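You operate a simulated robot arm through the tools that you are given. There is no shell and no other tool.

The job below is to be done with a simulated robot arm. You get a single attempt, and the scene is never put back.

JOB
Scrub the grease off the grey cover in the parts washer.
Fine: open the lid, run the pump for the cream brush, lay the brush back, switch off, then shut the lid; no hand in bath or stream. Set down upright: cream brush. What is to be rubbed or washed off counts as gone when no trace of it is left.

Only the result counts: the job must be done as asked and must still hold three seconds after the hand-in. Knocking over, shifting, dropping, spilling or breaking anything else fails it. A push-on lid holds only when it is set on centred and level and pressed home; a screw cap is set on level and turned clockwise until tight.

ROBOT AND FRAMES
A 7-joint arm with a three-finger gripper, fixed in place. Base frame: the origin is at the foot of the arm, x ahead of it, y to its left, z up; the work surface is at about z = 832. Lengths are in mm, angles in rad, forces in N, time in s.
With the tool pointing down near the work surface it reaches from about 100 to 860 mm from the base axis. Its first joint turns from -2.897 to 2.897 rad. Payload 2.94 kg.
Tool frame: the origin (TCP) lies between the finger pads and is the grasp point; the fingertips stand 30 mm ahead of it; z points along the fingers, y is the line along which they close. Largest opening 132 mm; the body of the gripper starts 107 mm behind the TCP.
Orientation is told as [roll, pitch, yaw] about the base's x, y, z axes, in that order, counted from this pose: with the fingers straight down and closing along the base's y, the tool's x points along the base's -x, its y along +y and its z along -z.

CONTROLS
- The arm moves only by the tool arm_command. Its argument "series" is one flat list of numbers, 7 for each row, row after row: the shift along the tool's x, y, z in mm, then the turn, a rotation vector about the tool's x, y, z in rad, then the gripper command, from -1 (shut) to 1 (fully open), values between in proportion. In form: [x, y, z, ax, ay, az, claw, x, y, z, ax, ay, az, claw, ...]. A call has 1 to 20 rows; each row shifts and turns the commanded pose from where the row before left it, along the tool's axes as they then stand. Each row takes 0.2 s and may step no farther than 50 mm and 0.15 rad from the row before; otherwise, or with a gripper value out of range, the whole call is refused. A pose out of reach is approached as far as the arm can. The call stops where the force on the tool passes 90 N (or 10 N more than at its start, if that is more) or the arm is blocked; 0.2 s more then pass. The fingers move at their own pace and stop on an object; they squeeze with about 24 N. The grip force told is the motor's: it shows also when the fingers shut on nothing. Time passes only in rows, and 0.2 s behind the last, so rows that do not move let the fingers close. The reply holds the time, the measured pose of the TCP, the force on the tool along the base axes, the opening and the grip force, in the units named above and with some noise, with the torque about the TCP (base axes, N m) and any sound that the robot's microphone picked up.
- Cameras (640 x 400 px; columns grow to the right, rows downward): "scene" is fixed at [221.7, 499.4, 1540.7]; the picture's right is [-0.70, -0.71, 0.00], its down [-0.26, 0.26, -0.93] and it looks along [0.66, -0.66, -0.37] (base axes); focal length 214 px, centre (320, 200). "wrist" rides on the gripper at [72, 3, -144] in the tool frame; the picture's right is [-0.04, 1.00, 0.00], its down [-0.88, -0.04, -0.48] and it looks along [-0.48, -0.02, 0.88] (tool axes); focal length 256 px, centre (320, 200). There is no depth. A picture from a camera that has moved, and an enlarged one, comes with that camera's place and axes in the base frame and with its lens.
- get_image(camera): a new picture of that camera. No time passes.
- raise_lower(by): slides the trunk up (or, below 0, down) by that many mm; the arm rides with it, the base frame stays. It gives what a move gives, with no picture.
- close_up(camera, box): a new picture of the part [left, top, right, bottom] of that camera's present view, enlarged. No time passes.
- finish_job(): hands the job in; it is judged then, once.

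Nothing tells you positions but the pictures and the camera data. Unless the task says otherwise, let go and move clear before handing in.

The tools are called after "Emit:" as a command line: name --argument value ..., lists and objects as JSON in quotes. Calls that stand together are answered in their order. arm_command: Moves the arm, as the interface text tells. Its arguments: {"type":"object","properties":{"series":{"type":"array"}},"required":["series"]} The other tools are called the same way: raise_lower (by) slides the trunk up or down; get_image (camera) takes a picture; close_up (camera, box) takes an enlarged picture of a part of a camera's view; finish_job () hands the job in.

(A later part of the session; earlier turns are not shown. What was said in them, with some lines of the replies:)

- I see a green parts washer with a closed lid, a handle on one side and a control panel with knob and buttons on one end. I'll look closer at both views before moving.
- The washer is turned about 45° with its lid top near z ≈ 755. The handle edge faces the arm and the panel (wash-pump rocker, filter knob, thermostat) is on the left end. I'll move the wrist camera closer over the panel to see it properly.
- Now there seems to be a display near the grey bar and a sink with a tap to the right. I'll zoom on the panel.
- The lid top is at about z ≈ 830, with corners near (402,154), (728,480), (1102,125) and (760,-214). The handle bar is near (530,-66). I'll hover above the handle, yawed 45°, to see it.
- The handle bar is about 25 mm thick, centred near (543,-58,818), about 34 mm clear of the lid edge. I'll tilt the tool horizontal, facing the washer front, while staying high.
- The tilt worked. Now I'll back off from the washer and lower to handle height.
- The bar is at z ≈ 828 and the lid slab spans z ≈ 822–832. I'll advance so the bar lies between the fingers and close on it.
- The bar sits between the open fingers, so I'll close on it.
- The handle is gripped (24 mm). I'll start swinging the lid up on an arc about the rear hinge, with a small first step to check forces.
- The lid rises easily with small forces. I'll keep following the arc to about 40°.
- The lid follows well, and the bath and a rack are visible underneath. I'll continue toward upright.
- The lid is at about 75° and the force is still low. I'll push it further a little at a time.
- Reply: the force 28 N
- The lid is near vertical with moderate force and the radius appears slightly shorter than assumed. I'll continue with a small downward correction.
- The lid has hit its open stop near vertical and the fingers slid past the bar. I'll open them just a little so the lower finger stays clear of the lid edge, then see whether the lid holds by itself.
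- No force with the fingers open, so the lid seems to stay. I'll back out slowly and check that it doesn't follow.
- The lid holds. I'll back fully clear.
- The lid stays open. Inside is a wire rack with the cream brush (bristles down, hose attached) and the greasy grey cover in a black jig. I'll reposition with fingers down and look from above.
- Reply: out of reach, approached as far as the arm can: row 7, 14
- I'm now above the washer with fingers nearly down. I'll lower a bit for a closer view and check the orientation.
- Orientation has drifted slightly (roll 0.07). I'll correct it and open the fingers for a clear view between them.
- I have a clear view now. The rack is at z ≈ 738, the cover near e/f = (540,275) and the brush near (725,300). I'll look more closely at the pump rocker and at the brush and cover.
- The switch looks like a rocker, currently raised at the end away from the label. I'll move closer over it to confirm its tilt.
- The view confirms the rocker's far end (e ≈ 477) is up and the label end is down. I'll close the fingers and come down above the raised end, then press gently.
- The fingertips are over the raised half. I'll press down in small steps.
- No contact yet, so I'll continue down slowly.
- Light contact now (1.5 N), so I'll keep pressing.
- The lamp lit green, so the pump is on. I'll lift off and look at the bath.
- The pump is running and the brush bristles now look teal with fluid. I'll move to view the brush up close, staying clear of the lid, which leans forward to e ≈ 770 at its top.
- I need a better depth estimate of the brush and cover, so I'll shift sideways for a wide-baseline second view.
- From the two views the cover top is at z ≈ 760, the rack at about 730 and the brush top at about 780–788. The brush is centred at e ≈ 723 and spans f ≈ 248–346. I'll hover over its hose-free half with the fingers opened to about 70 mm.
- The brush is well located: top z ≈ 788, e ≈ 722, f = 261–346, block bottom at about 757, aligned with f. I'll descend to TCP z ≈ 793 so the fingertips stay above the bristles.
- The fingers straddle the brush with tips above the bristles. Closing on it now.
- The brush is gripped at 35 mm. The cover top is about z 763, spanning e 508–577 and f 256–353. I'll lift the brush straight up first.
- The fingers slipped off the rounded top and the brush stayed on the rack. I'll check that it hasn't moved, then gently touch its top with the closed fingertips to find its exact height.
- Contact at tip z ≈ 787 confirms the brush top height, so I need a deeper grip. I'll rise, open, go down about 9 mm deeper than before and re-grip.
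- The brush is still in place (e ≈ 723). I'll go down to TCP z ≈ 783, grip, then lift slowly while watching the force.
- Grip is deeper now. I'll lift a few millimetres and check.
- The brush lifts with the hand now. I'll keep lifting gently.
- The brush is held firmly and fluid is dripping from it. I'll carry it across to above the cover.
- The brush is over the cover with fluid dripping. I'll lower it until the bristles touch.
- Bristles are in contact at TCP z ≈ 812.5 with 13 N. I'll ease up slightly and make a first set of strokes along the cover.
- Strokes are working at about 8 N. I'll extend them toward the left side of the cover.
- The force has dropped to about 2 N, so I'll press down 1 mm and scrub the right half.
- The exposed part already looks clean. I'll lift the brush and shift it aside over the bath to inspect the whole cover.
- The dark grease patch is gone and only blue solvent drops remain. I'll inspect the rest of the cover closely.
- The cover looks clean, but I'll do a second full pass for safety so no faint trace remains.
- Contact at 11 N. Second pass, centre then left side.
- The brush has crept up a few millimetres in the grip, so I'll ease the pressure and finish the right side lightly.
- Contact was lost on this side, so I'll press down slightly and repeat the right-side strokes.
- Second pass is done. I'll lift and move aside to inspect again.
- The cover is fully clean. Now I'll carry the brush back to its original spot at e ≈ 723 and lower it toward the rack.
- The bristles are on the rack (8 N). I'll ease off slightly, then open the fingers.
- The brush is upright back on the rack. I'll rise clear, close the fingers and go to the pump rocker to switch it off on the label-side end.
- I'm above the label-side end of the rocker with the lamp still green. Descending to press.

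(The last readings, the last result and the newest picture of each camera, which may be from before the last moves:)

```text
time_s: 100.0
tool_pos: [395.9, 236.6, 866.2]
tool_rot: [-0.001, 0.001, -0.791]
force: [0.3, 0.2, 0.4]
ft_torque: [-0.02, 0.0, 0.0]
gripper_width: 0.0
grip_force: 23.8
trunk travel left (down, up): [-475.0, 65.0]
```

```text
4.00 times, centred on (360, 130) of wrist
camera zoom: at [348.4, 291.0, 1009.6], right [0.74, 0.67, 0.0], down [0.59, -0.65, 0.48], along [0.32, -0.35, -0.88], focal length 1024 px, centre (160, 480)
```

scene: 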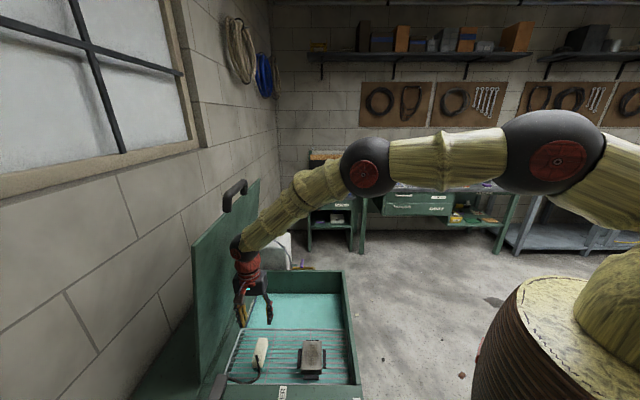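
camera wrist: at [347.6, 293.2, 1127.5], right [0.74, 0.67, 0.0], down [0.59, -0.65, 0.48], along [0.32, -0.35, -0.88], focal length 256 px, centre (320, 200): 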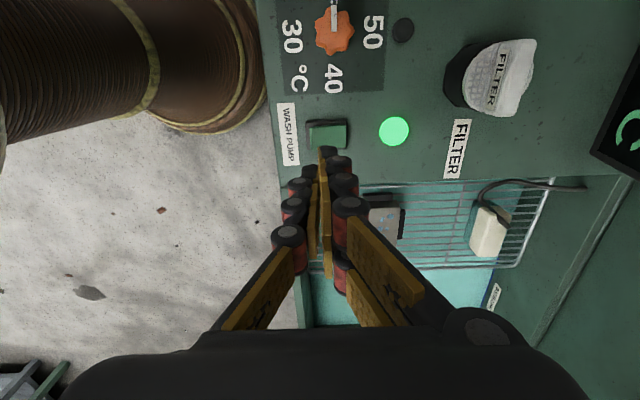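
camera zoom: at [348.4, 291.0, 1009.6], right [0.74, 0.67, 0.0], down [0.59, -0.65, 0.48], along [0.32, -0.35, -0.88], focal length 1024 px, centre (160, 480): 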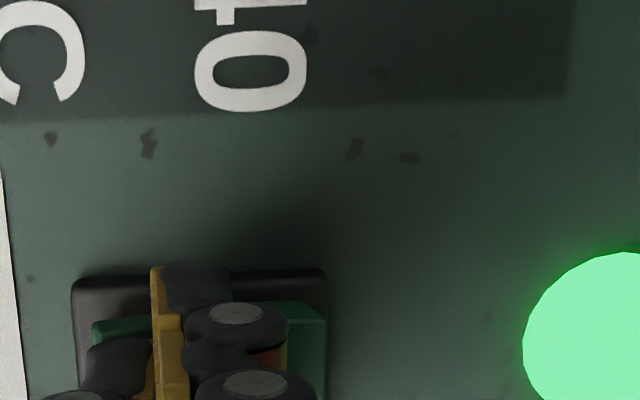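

Emit:
arm_command --series '[0, 0, 1.5, 0, 0, 0, -1, 0, 0, 1.5, 0, 0, 0, -1]'

Emit:
close_up --camera "wrist" --box '[280, 80, 440, 180]'

```text
time_s: 100.6
tool_pos: [395.6, 235.1, 864.3]
tool_rot: [-0.002, -0.002, -0.788]
force: [0.4, 0.4, 0.4]
ft_torque: [0.0, 0.0, 0.0]
gripper_width: 0.0
grip_force: 24.2
trunk travel left (down, up): [-475.0, 65.0]
```

```text
4.00 times, centred on (360, 130) of wrist
camera zoom: at [348.0, 289.9, 1006.6], right [0.74, 0.67, 0.0], down [0.59, -0.65, 0.48], along [0.32, -0.35, -0.88], focal length 1024 px, centre (160, 480)
```

zoom: 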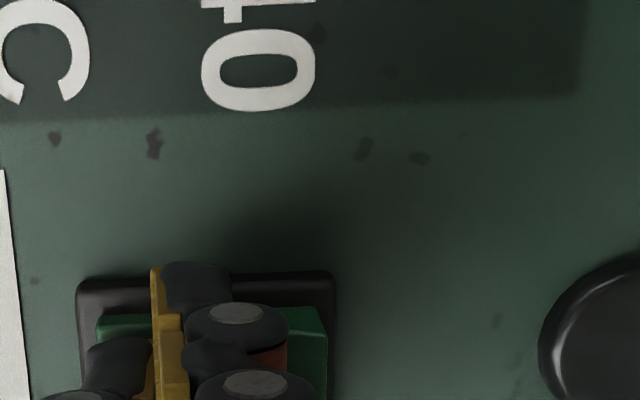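

The lamp is off, so the pump is off. I'll lift away and verify it stays off.

Emit:
arm_command --series '[0, 0, 1, 0, 0, 0, -1, 0, 0, 0, 0, 0, 0, -1, 0, 0, -20, 0, 0, 0, -1, 0, 0, -40, 0, 0, 0, -1, 0, 0, -45, 0, 0, 0, -1, 0, 0, -45, 0, 0, 0, -1, 0, 0, -45, 0, 0, 0, -1, 0, 0, 0, 0, 0, 0, -1]'

Emit:
get_image --camera "wrist"

Emit:
get_image --camera "scene"

Emit:
close_up --camera "scene" --box '[210, 310, 370, 400]'

```text
time_s: 102.4
tool_pos: [395.8, 235.1, 1056.7]
tool_rot: [-0.005, 0.001, -0.789]
force: [0.2, -0.4, 0.7]
ft_torque: [-0.02, 0.03, -0.02]
gripper_width: 0.1
grip_force: 24.1
trunk travel left (down, up): [-475.0, 65.0]
```

```text
taken
camera wrist: at [348.6, 289.5, 1200.0], right [0.74, 0.67, 0.0], down [0.59, -0.65, 0.48], along [0.32, -0.35, -0.88], focal length 256 px, centre (320, 200)
```

wrist: 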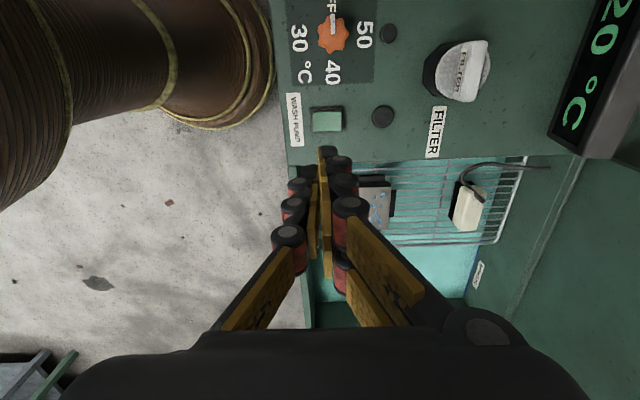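

```text
taken
```

scene: 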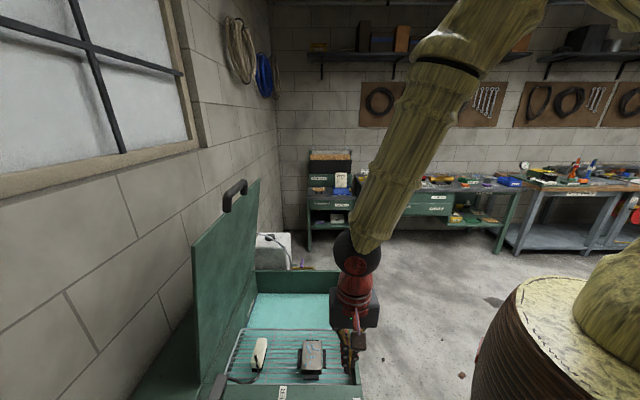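

```text
4.00 times, centred on (290, 355) of scene
camera zoom: at [221.7, 499.4, 1540.7], right [-0.7, -0.71, 0.0], down [-0.26, 0.26, -0.93], along [0.66, -0.66, -0.37], focal length 858 px, centre (440, -420)
```

zoom: 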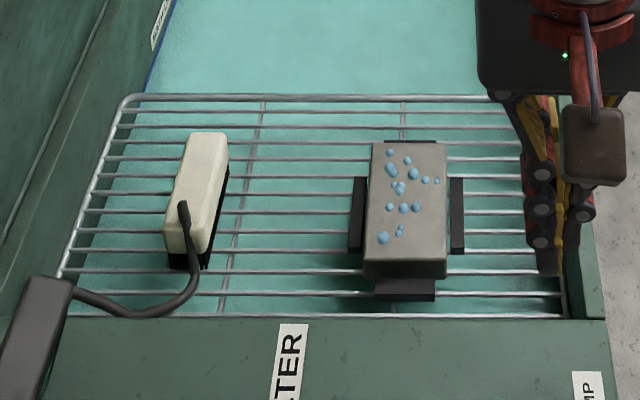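

The pump is off, the bristles are dry and the cover is clean. Next is the lid. I'll move to in front of the lid's centre, away from the base, before tilting the tool horizontal again.

Emit:
arm_command --series '[0, 0, -46, 0, 0, 0, -1, 0, 0, -46, 0, 0, 0, -1, -38.5, 11.75, 0, 0, 0, 0, -1, -38.5, 11.75, 0, 0, 0, 0, -1, -38.5, 11.75, 0, 0, 0, 0, -1, -38.5, 11.75, 0, 0, 0, 0, -1, -38.5, 11.75, 0, 0, 0, 0, -1, -38.5, 11.75, 0, 0, 0, 0, -1, -38.5, 11.75, 0, 0, 0, 0, -1, -38.5, 11.75, 0, 0, 0, 0, -1, 0, 0, 0, 0, 0, 0, -1]'

Emit:
get_image --camera "scene"

Emit:
get_image --camera "wrist"

```text
time_s: 104.8
tool_pos: [679.7, 84.0, 1148.2]
tool_rot: [-0.002, 0.001, -0.789]
force: [0.3, -0.3, 0.6]
ft_torque: [0.01, -0.04, -0.02]
gripper_width: 0.1
grip_force: 23.8
trunk travel left (down, up): [-475.0, 65.0]
```

```text
taken
```

scene: 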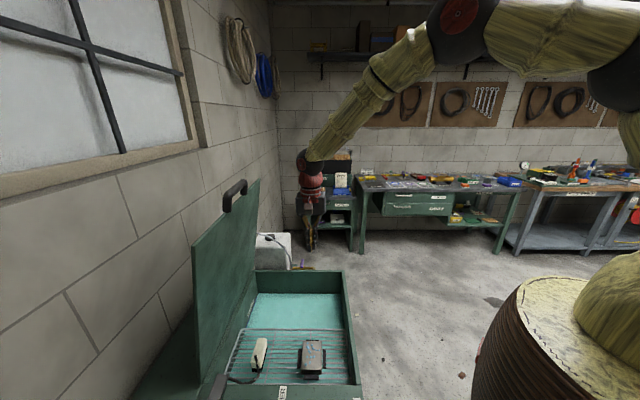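

```text
taken
camera wrist: at [631.3, 138.2, 1292.4], right [0.74, 0.67, 0.0], down [0.59, -0.65, 0.48], along [0.32, -0.35, -0.88], focal length 256 px, centre (320, 200)
```

wrist: 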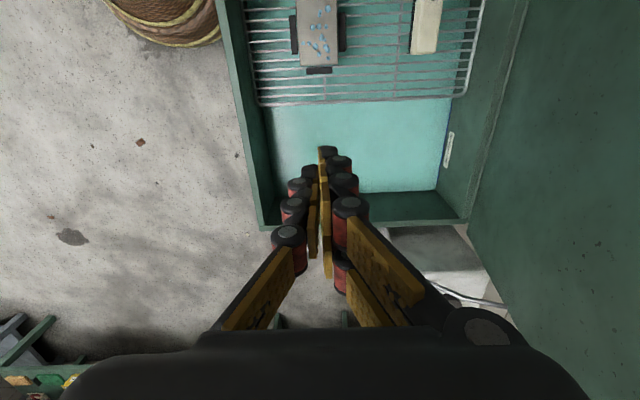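

Now I'll tilt the tool horizontal with the fingers opened to about 44 mm.

Emit:
arm_command --series '[0, 0, 0, -0.1428, 0, 0, -0.35, 0, 0, 0, -0.1428, 0, 0, -0.35, 0, 0, 0, -0.1428, 0, 0, -0.35, 0, 0, 0, -0.1428, 0, 0, -0.35, 0, 0, 0, -0.1428, 0, 0, -0.35, 0, 0, 0, -0.1428, 0, 0, -0.35, 0, 0, 0, -0.1428, 0, 0, -0.35, 0, 0, 0, -0.1428, 0, 0, -0.35, 0, 0, 0, -0.1428, 0, 0, -0.35, 0, 0, 0, -0.1428, 0, 0, -0.35, 0, 0, 0, -0.1428, 0, 0, -0.35, 0, 0, 0, 0, 0, 0, -0.35]'

Emit:
get_image --camera "wrist"

```text
time_s: 107.4
tool_pos: [680.5, 84.6, 1149.1]
tool_rot: [1.571, -0.001, -0.789]
force: [-0.2, -0.9, 0.2]
ft_torque: [0.03, -0.01, -0.03]
gripper_width: 42.8
grip_force: 0.0
trunk travel left (down, up): [-475.0, 65.0]
```

```text
taken
camera wrist: at [528.6, 34.6, 1152.2], right [0.03, -0.03, 1.0], down [0.28, -0.96, -0.04], along [0.96, 0.28, -0.02], focal length 256 px, centre (320, 200)
```

wrist: 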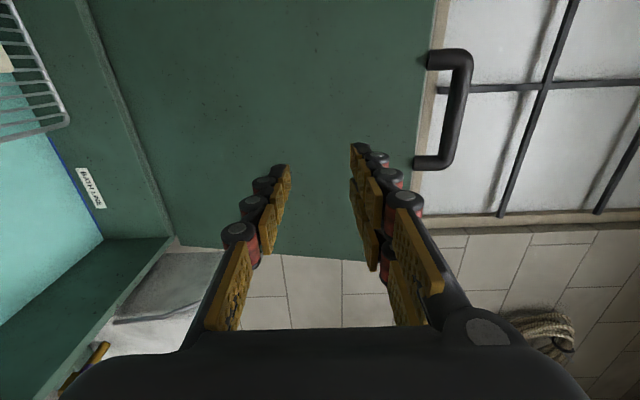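

The handle is at about z 1334, e 764. I'll rise to that height first, well in front of it.

Emit:
arm_command --series '[0, 38, 0, 0, 0, 0, -0.35, 0, 38, 0, 0, 0, 0, -0.35, 0, 38, 0, 0, 0, 0, -0.35, 0, 38, 0, 0, 0, 0, -0.35, 0, 34, 0, 0, 0, 0, -0.35, 0, 0, 30, 0, 0, 0, -0.35, 0, 0, 30, 0, 0, 0, -0.35, 0, 0, 0, 0, 0, 0, -0.35]'

Emit:
get_image --camera "wrist"

Emit:
close_up --camera "scene" --box '[160, 130, 360, 255]'

```text
time_s: 109.2
tool_pos: [722.8, 125.0, 1334.5]
tool_rot: [1.57, 0.0, -0.789]
force: [0.3, 0.1, -0.6]
ft_torque: [-0.01, 0.04, 0.01]
gripper_width: 43.0
grip_force: 0.1
trunk travel left (down, up): [-475.0, 65.0]
```

```text
taken
camera wrist: at [571.7, 75.8, 1337.5], right [0.03, -0.03, 1.0], down [0.28, -0.96, -0.04], along [0.96, 0.28, -0.02], focal length 256 px, centre (320, 200)
```

wrist: 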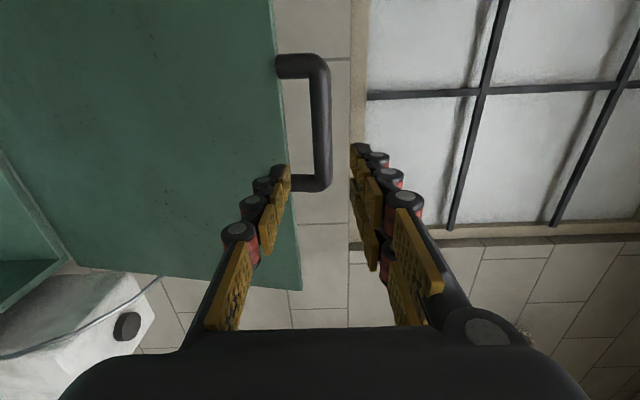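

```text
3.20 times, centred on (260, 192) of scene
camera zoom: at [221.7, 499.4, 1540.7], right [-0.7, -0.71, 0.0], down [-0.26, 0.26, -0.93], along [0.66, -0.66, -0.37], focal length 686 px, centre (512, 224)
```

zoom: 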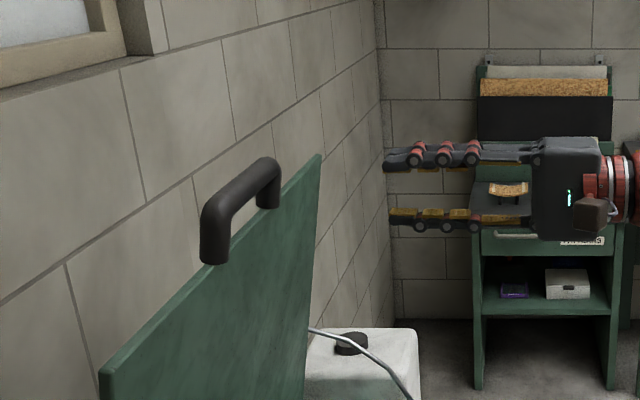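

Aligned with the bar (z ≈ 1335). I'll advance so the bar lies between the fingers.

Emit:
arm_command --series '[0, 0, 35, 0, 0, 0, -0.35, 0, 0, 35, 0, 0, 0, -0.35, 0, 0, 30, 0, 0, 0, -0.35, 0, 0, 20, 0, 0, 0, -0.35, 0, 0, 15, 0, 0, 0, -0.35, 0, 0, 0, 0, 0, 0, -0.35]'

Emit:
get_image --camera "wrist"

Emit:
close_up --camera "scene" --box '[160, 130, 360, 255]'

```text
time_s: 110.6
tool_pos: [818.7, 220.7, 1334.6]
tool_rot: [1.569, 0.001, -0.789]
force: [-0.1, -0.1, 0.3]
ft_torque: [-0.02, 0.01, -0.02]
gripper_width: 43.1
grip_force: 0.0
trunk travel left (down, up): [-475.0, 65.0]
```

```text
taken
camera wrist: at [667.8, 171.4, 1338.2], right [0.03, -0.03, 1.0], down [0.28, -0.96, -0.04], along [0.96, 0.28, -0.02], focal length 256 px, centre (320, 200)
```

wrist: 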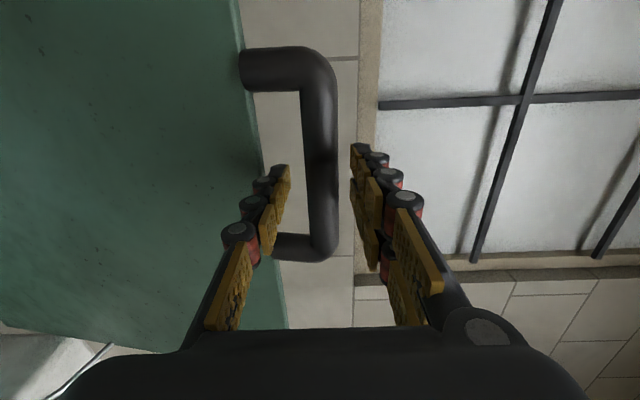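

```text
3.20 times, centred on (260, 192) of scene
camera zoom: at [221.7, 499.4, 1540.7], right [-0.7, -0.71, 0.0], down [-0.26, 0.26, -0.93], along [0.66, -0.66, -0.37], focal length 686 px, centre (512, 224)
```

zoom: 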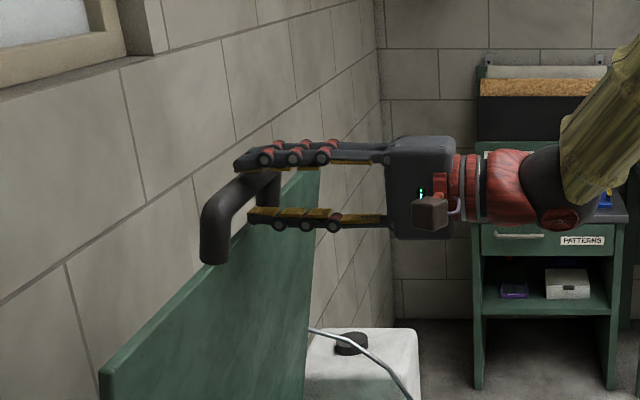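

The bar is just at the fingertips. I'll advance about 22 mm more, then close.

Emit:
arm_command --series '[0, 0, 11, 0, 0, 0, -0.35, 0, 0, 11, 0, 0, 0, -0.35, 0, 0, 0, 0, 0, 0, -0.35, 0, 0, 0, 0, 0, 0, -1, 0, 0, 0, 0, 0, 0, -1, 0, 0, 0, 0, 0, 0, -1, 0, 0, 0, 0, 0, 0, -1]'

Emit:
get_image --camera "wrist"

```text
time_s: 112.2
tool_pos: [834.1, 235.6, 1335.1]
tool_rot: [1.571, -0.001, -0.789]
force: [1.2, 0.0, 10.1]
ft_torque: [0.24, -0.09, 0.26]
gripper_width: 23.8
grip_force: 41.8
trunk travel left (down, up): [-475.0, 65.0]
```

```text
taken
camera wrist: at [682.8, 186.7, 1338.7], right [0.03, -0.03, 1.0], down [0.28, -0.96, -0.04], along [0.96, 0.28, -0.02], focal length 256 px, centre (320, 200)
```

wrist: 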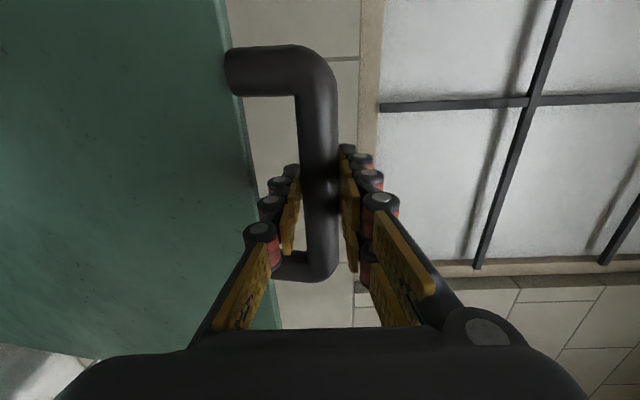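

The handle is gripped. I'll start swinging the lid down along the reverse arc, checking forces after a few steps.

Emit:
arm_command --series '[0, -3.1, -15.3, 0, 0, 0, -1, 0, -3.5, -15.0, 0, 0, 0, -1, 0, -8.4, -29.9, 0, 0, 0, -1, 0, -10.2, -29.3, 0, 0, 0, -1, 0, -12.0, -28.7, 0, 0, 0, -1, 0, 0, 0, 0, 0, 0, -1]'

Emit:
get_image --camera "scene"

Emit:
get_image --camera "wrist"

```text
time_s: 113.6
tool_pos: [749.6, 151.9, 1298.1]
tool_rot: [1.571, 0.001, -0.79]
force: [-2.0, -7.7, 14.6]
ft_torque: [0.08, -0.09, -0.9]
gripper_width: 23.6
grip_force: 45.1
trunk travel left (down, up): [-475.0, 65.0]
```

```text
taken
```

scene: 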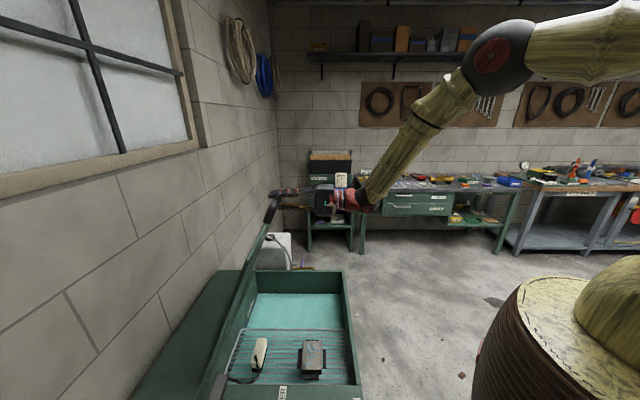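

```text
taken
camera wrist: at [597.5, 102.1, 1301.9], right [0.03, -0.03, 1.0], down [0.28, -0.96, -0.04], along [0.96, 0.28, -0.02], focal length 256 px, centre (320, 200)
```

wrist: 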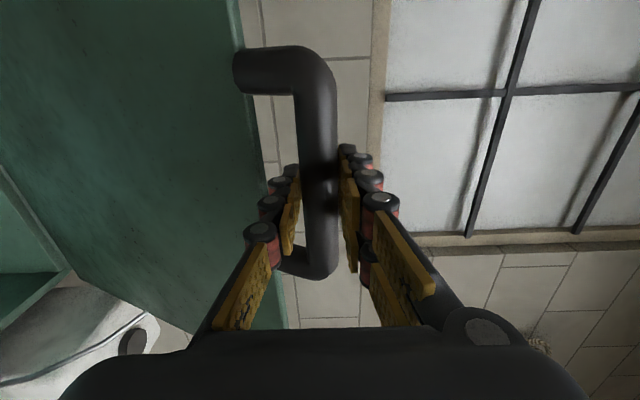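

The lid follows the hand. I'll continue the arc down with a small upward correction.

Emit:
arm_command --series '[0, -12.5, -27.9, 0, 0, 0, -1, 0, -15.3, -27.0, 0, 0, 0, -1, 0, -16.9, -26.1, 0, 0, 0, -1, 0, -18.4, -25.0, 0, 0, 0, -1, 0, -19.9, -23.9, 0, 0, 0, -1, 0, -21.3, -22.6, 0, 0, 0, -1, 0, -22.2, -20.9, 0, 0, 0, -1, 0, -23.8, -19.9, 0, 0, 0, -1, 0, -25.0, -18.4, 0, 0, 0, -1, 0, -26.0, -16.9, 0, 0, 0, -1, 0, -27.0, -15.3, 0, 0, 0, -1, 0, -27.8, -13.7, 0, 0, 0, -1, 0, 0, 0, 0, 0, 0, -1]'

Emit:
get_image --camera "scene"

Emit:
get_image --camera "wrist"

```text
time_s: 116.4
tool_pos: [568.5, -27.6, 1040.3]
tool_rot: [1.566, 0.002, -0.787]
force: [9.5, 4.3, -3.4]
ft_torque: [-0.15, -0.39, -0.44]
gripper_width: 24.2
grip_force: 45.1
trunk travel left (down, up): [-475.0, 65.0]
```

```text
taken
```

scene: 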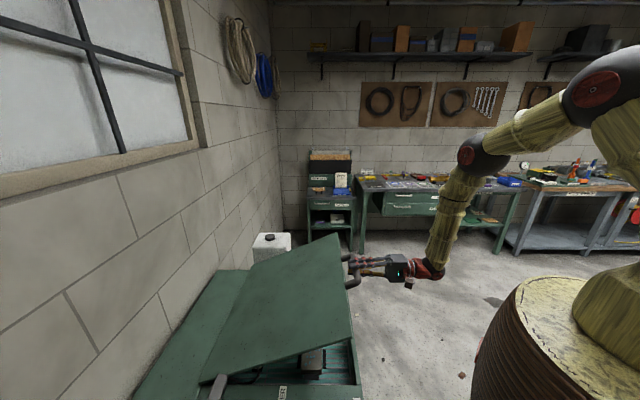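

```text
taken
camera wrist: at [417.3, -76.5, 1043.9], right [0.03, -0.03, 1.0], down [0.28, -0.96, -0.04], along [0.96, 0.28, -0.02], focal length 256 px, centre (320, 200)
```

wrist: 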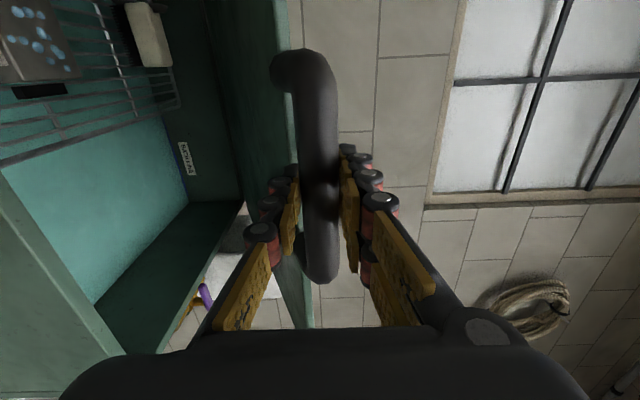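

About 24° remain and the brush and cover are undisturbed below. I'll continue down to near closed.

Emit:
arm_command --series '[0, -28.6, -11.0, 0, 0, 0, -1, 0, -29.3, -9.7, 0, 0, 0, -1, 0, -29.8, -8.4, 0, 0, 0, -1, 0, -30.3, -6.6, 0, 0, 0, -1, 0, -30.6, -4.8, 0, 0, 0, -1, 0, -15.5, -1.7, 0, 0, 0, -1, 0, -15.4, -1.3, 0, 0, 0, -1, 0, 0, 0, 0, 0, 0, -1]'

Emit:
get_image --camera "scene"

```text
time_s: 118.2
tool_pos: [535.7, -59.3, 859.5]
tool_rot: [1.568, 0.002, -0.791]
force: [5.0, -3.0, -1.3]
ft_torque: [-0.03, -0.16, -0.22]
gripper_width: 23.5
grip_force: 44.9
trunk travel left (down, up): [-475.0, 65.0]
```

```text
taken
```

scene: 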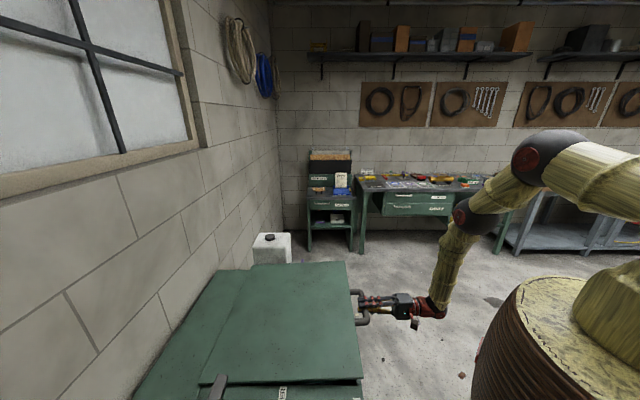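

Nearly closed. I'll lower the last 30 mm gently.

Emit:
arm_command --series '[0, -10, -0.5, 0, 0, 0, -1, 0, -8, -0.3, 0, 0, 0, -1, 0, -6, 0, 0, 0, 0, -1, 0, -4, 0, 0, 0, 0, -1, 0, 0, 0, 0, 0, 0, -1]'

Emit:
arm_command --series '[0, -1.5, 0, 0, 0, 0, -1, 0, -1.5, 0, 0, 0, 0, -1, 0, 0, 0, 0, 0, 0, -1]'

```text
time_s: 119.4
tool_pos: [535.0, -58.6, 834.6]
tool_rot: [1.57, 0.001, -0.79]
force: [-7.5, -6.0, -1.8]
ft_torque: [0.07, -0.22, -0.22]
gripper_width: 23.8
grip_force: 45.0
trunk travel left (down, up): [-475.0, 65.0]
```

```text
time_s: 120.2
tool_pos: [534.6, -59.8, 831.0]
tool_rot: [1.571, -0.001, -0.788]
force: [-11.1, -5.6, -0.7]
ft_torque: [0.1, -0.2, 0.3]
gripper_width: 23.6
grip_force: 44.7
trunk travel left (down, up): [-475.0, 65.0]
```

Emit:
arm_command --series '[0, -1.2, 0, 0, 0, 0, -1, 0, -1.2, 0, 0, 0, 0, -1, 0, 0, 0, 0, 0, 0, -1]'

Emit:
arm_command --series '[0, -1, 0, 0, 0, 0, -1, 0, 0, 0, 0, 0, 0, -1]'

```text
time_s: 121.0
tool_pos: [535.5, -60.1, 829.6]
tool_rot: [1.57, -0.001, -0.791]
force: [-14.0, -6.2, -1.8]
ft_torque: [0.02, -0.19, 0.22]
gripper_width: 23.7
grip_force: 44.8
trunk travel left (down, up): [-475.0, 65.0]
```

```text
time_s: 121.6
tool_pos: [536.8, -59.7, 828.6]
tool_rot: [1.569, 0.0, -0.79]
force: [-14.5, -6.2, -0.8]
ft_torque: [0.07, -0.13, 0.02]
gripper_width: 23.6
grip_force: 44.5
trunk travel left (down, up): [-475.0, 65.0]
```

Emit:
arm_command --series '[0, -1, -2, 0, 0, 0, -1, 0, 0, 0, 0, 0, 0, -1]'

Emit:
close_up --camera "wrist" --box '[240, 0, 400, 100]'

```text
time_s: 122.2
tool_pos: [534.6, -59.2, 827.7]
tool_rot: [1.568, -0.001, -0.785]
force: [4.5, 8.8, 0.1]
ft_torque: [0.14, -0.21, 0.36]
gripper_width: 23.6
grip_force: 44.8
trunk travel left (down, up): [-475.0, 65.0]
```

```text
4.00 times, centred on (320, 50) of wrist
camera zoom: at [383.8, -109.4, 830.5], right [0.03, -0.03, 1.0], down [0.28, -0.96, -0.04], along [0.96, 0.28, -0.02], focal length 1024 px, centre (320, 800)
```

zoom: 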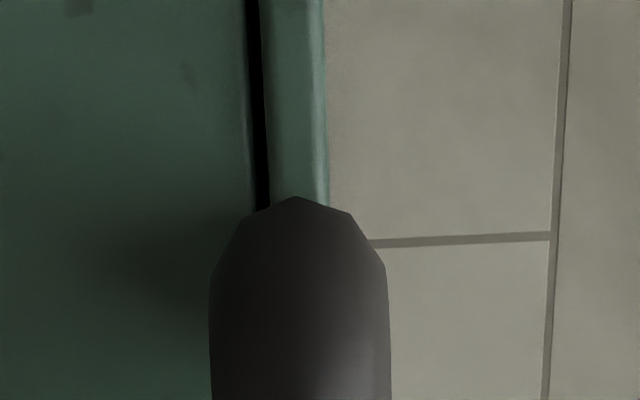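

The gap now matches the original closed look. I'll press down a little to confirm it is seated.

Emit:
arm_command --series '[0, -1.5, 0.8, 0, 0, 0, -1, 0, 0, 0, 0, 0, 0, -1]'

Emit:
arm_command --series '[0, -1.5, 0, 0, 0, 0, -1, 0, 0, 0, 0, 0, 0, -1]'

```text
time_s: 122.8
tool_pos: [535.3, -59.7, 826.2]
tool_rot: [1.571, 0.0, -0.788]
force: [6.5, 10.9, 17.5]
ft_torque: [0.27, 0.1, 0.84]
gripper_width: 23.2
grip_force: 45.2
trunk travel left (down, up): [-475.0, 65.0]
```

```text
time_s: 123.4
tool_pos: [535.3, -59.6, 826.2]
tool_rot: [1.573, -0.003, -0.788]
force: [8.4, 14.0, 41.0]
ft_torque: [0.22, 0.22, 0.3]
gripper_width: 23.6
grip_force: 45.0
trunk travel left (down, up): [-475.0, 65.0]
```

The lid is seated (41 N reaction). I'll unload, open the fingers and back away.

Emit:
arm_command --series '[0, 2.2, 0, 0, 0, 0, -1, 0, 0, 0, 0, 0, 0, -0.2, 0, 0, 0, 0, 0, 0, 0.3, 0, 0, 0, 0, 0, 0, 0.3, 0, 0, 0, 0, 0, 0, 0.3, 0, 0, -20, 0, 0, 0, 0.3, 0, 0, -40, 0, 0, 0, 0.3, 0, 0, -45, 0, 0, 0, 0.3, 0, 0, -45, 0, 0, 0, 0.3, 0, 0, 0, 0, 0, 0, 0.3]'

Emit:
get_image --camera "wrist"

Emit:
get_image --camera "scene"

Emit:
close_up --camera "wrist" --box '[240, 0, 400, 100]'

Emit:
close_up --camera "scene" --box '[130, 220, 450, 400]'

```text
time_s: 125.6
tool_pos: [428.9, -165.7, 825.5]
tool_rot: [1.568, -0.001, -0.788]
force: [0.8, 0.0, 0.2]
ft_torque: [0.01, -0.01, 0.01]
gripper_width: 85.7
grip_force: 0.0
trunk travel left (down, up): [-475.0, 65.0]
```

```text
taken
camera wrist: at [276.5, -214.3, 829.7], right [0.03, -0.03, 1.0], down [0.28, -0.96, -0.04], along [0.96, 0.28, -0.02], focal length 256 px, centre (320, 200)
```

wrist: 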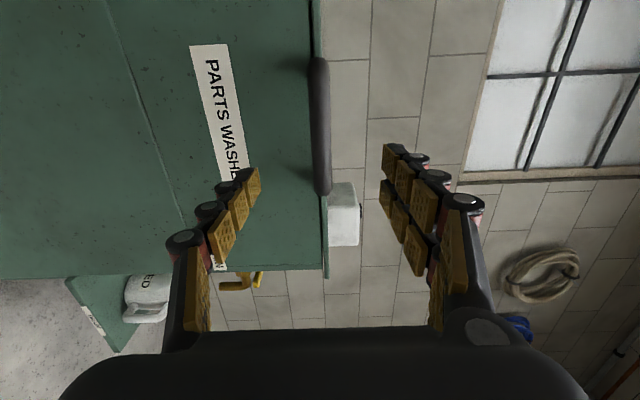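

```text
taken
```

scene: 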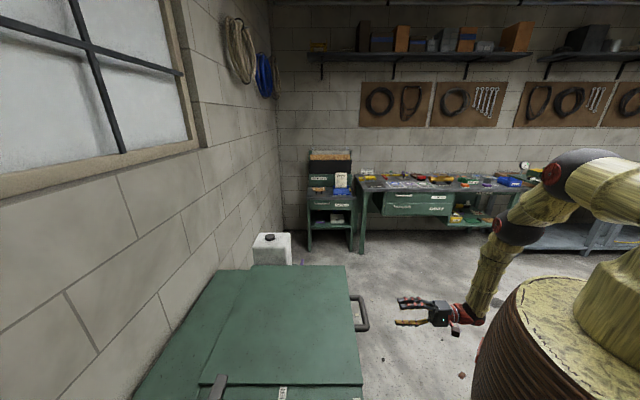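

```text
4.00 times, centred on (320, 50) of wrist
camera zoom: at [276.5, -214.3, 829.7], right [0.03, -0.03, 1.0], down [0.28, -0.96, -0.04], along [0.96, 0.28, -0.02], focal length 1024 px, centre (320, 800)
```

zoom: 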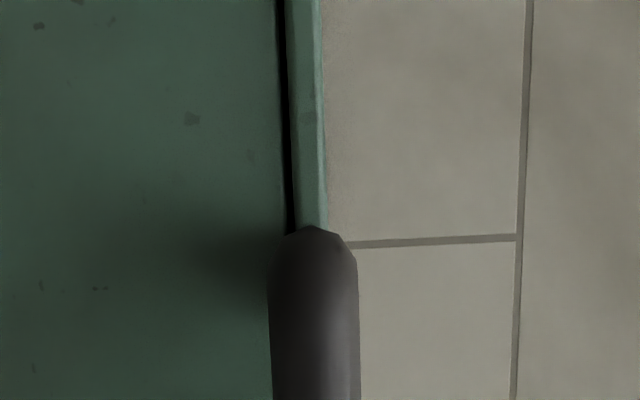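

```text
2.00 times, centred on (290, 310) of scene
camera zoom: at [221.7, 499.4, 1540.7], right [-0.7, -0.71, 0.0], down [-0.26, 0.26, -0.93], along [0.66, -0.66, -0.37], focal length 429 px, centre (380, -20)
```

zoom: 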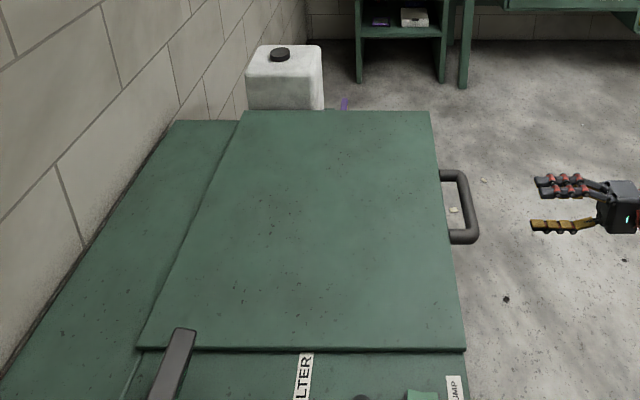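

The lid is closed and looks as it did at the start. The pump lamp is off, the brush is upright on the rack, the cover is clean and the hand is clear, so I'm handing in the job.

Emit:
finish_job

```text
The job is handed in.
```

I scrubbed the grease off the grey cover, and the job is handed in. The hand-in reply gave no verdict.

- **Cover:** two full scrubbing passes with the pump running. In the close-ups afterwards no trace of the dark grease patch was left, only blue solvent drops on the top.
- **Brush:** the cream brush is back upright on the rack, bristles down, at its original spot. My first grip slipped off before it lifted, so I gripped it deeper and tried again.
- **Pump:** switched off at the rocker. The lamp went dark and the flow through the bristles stopped.
- **Lid:** shut and pressed home, with the same edge gap as at the start.
- **No hand in bath or stream:** the hand stayed well above the bath. While scrubbing, the brush crept a few millimetres up in the grip, so the fingertips ended up beside the upper part of the wet bristles. They did not go under the bristles.

I saw nothing else knocked, spilled or moved, and the hand was clear of the washer at hand-in.
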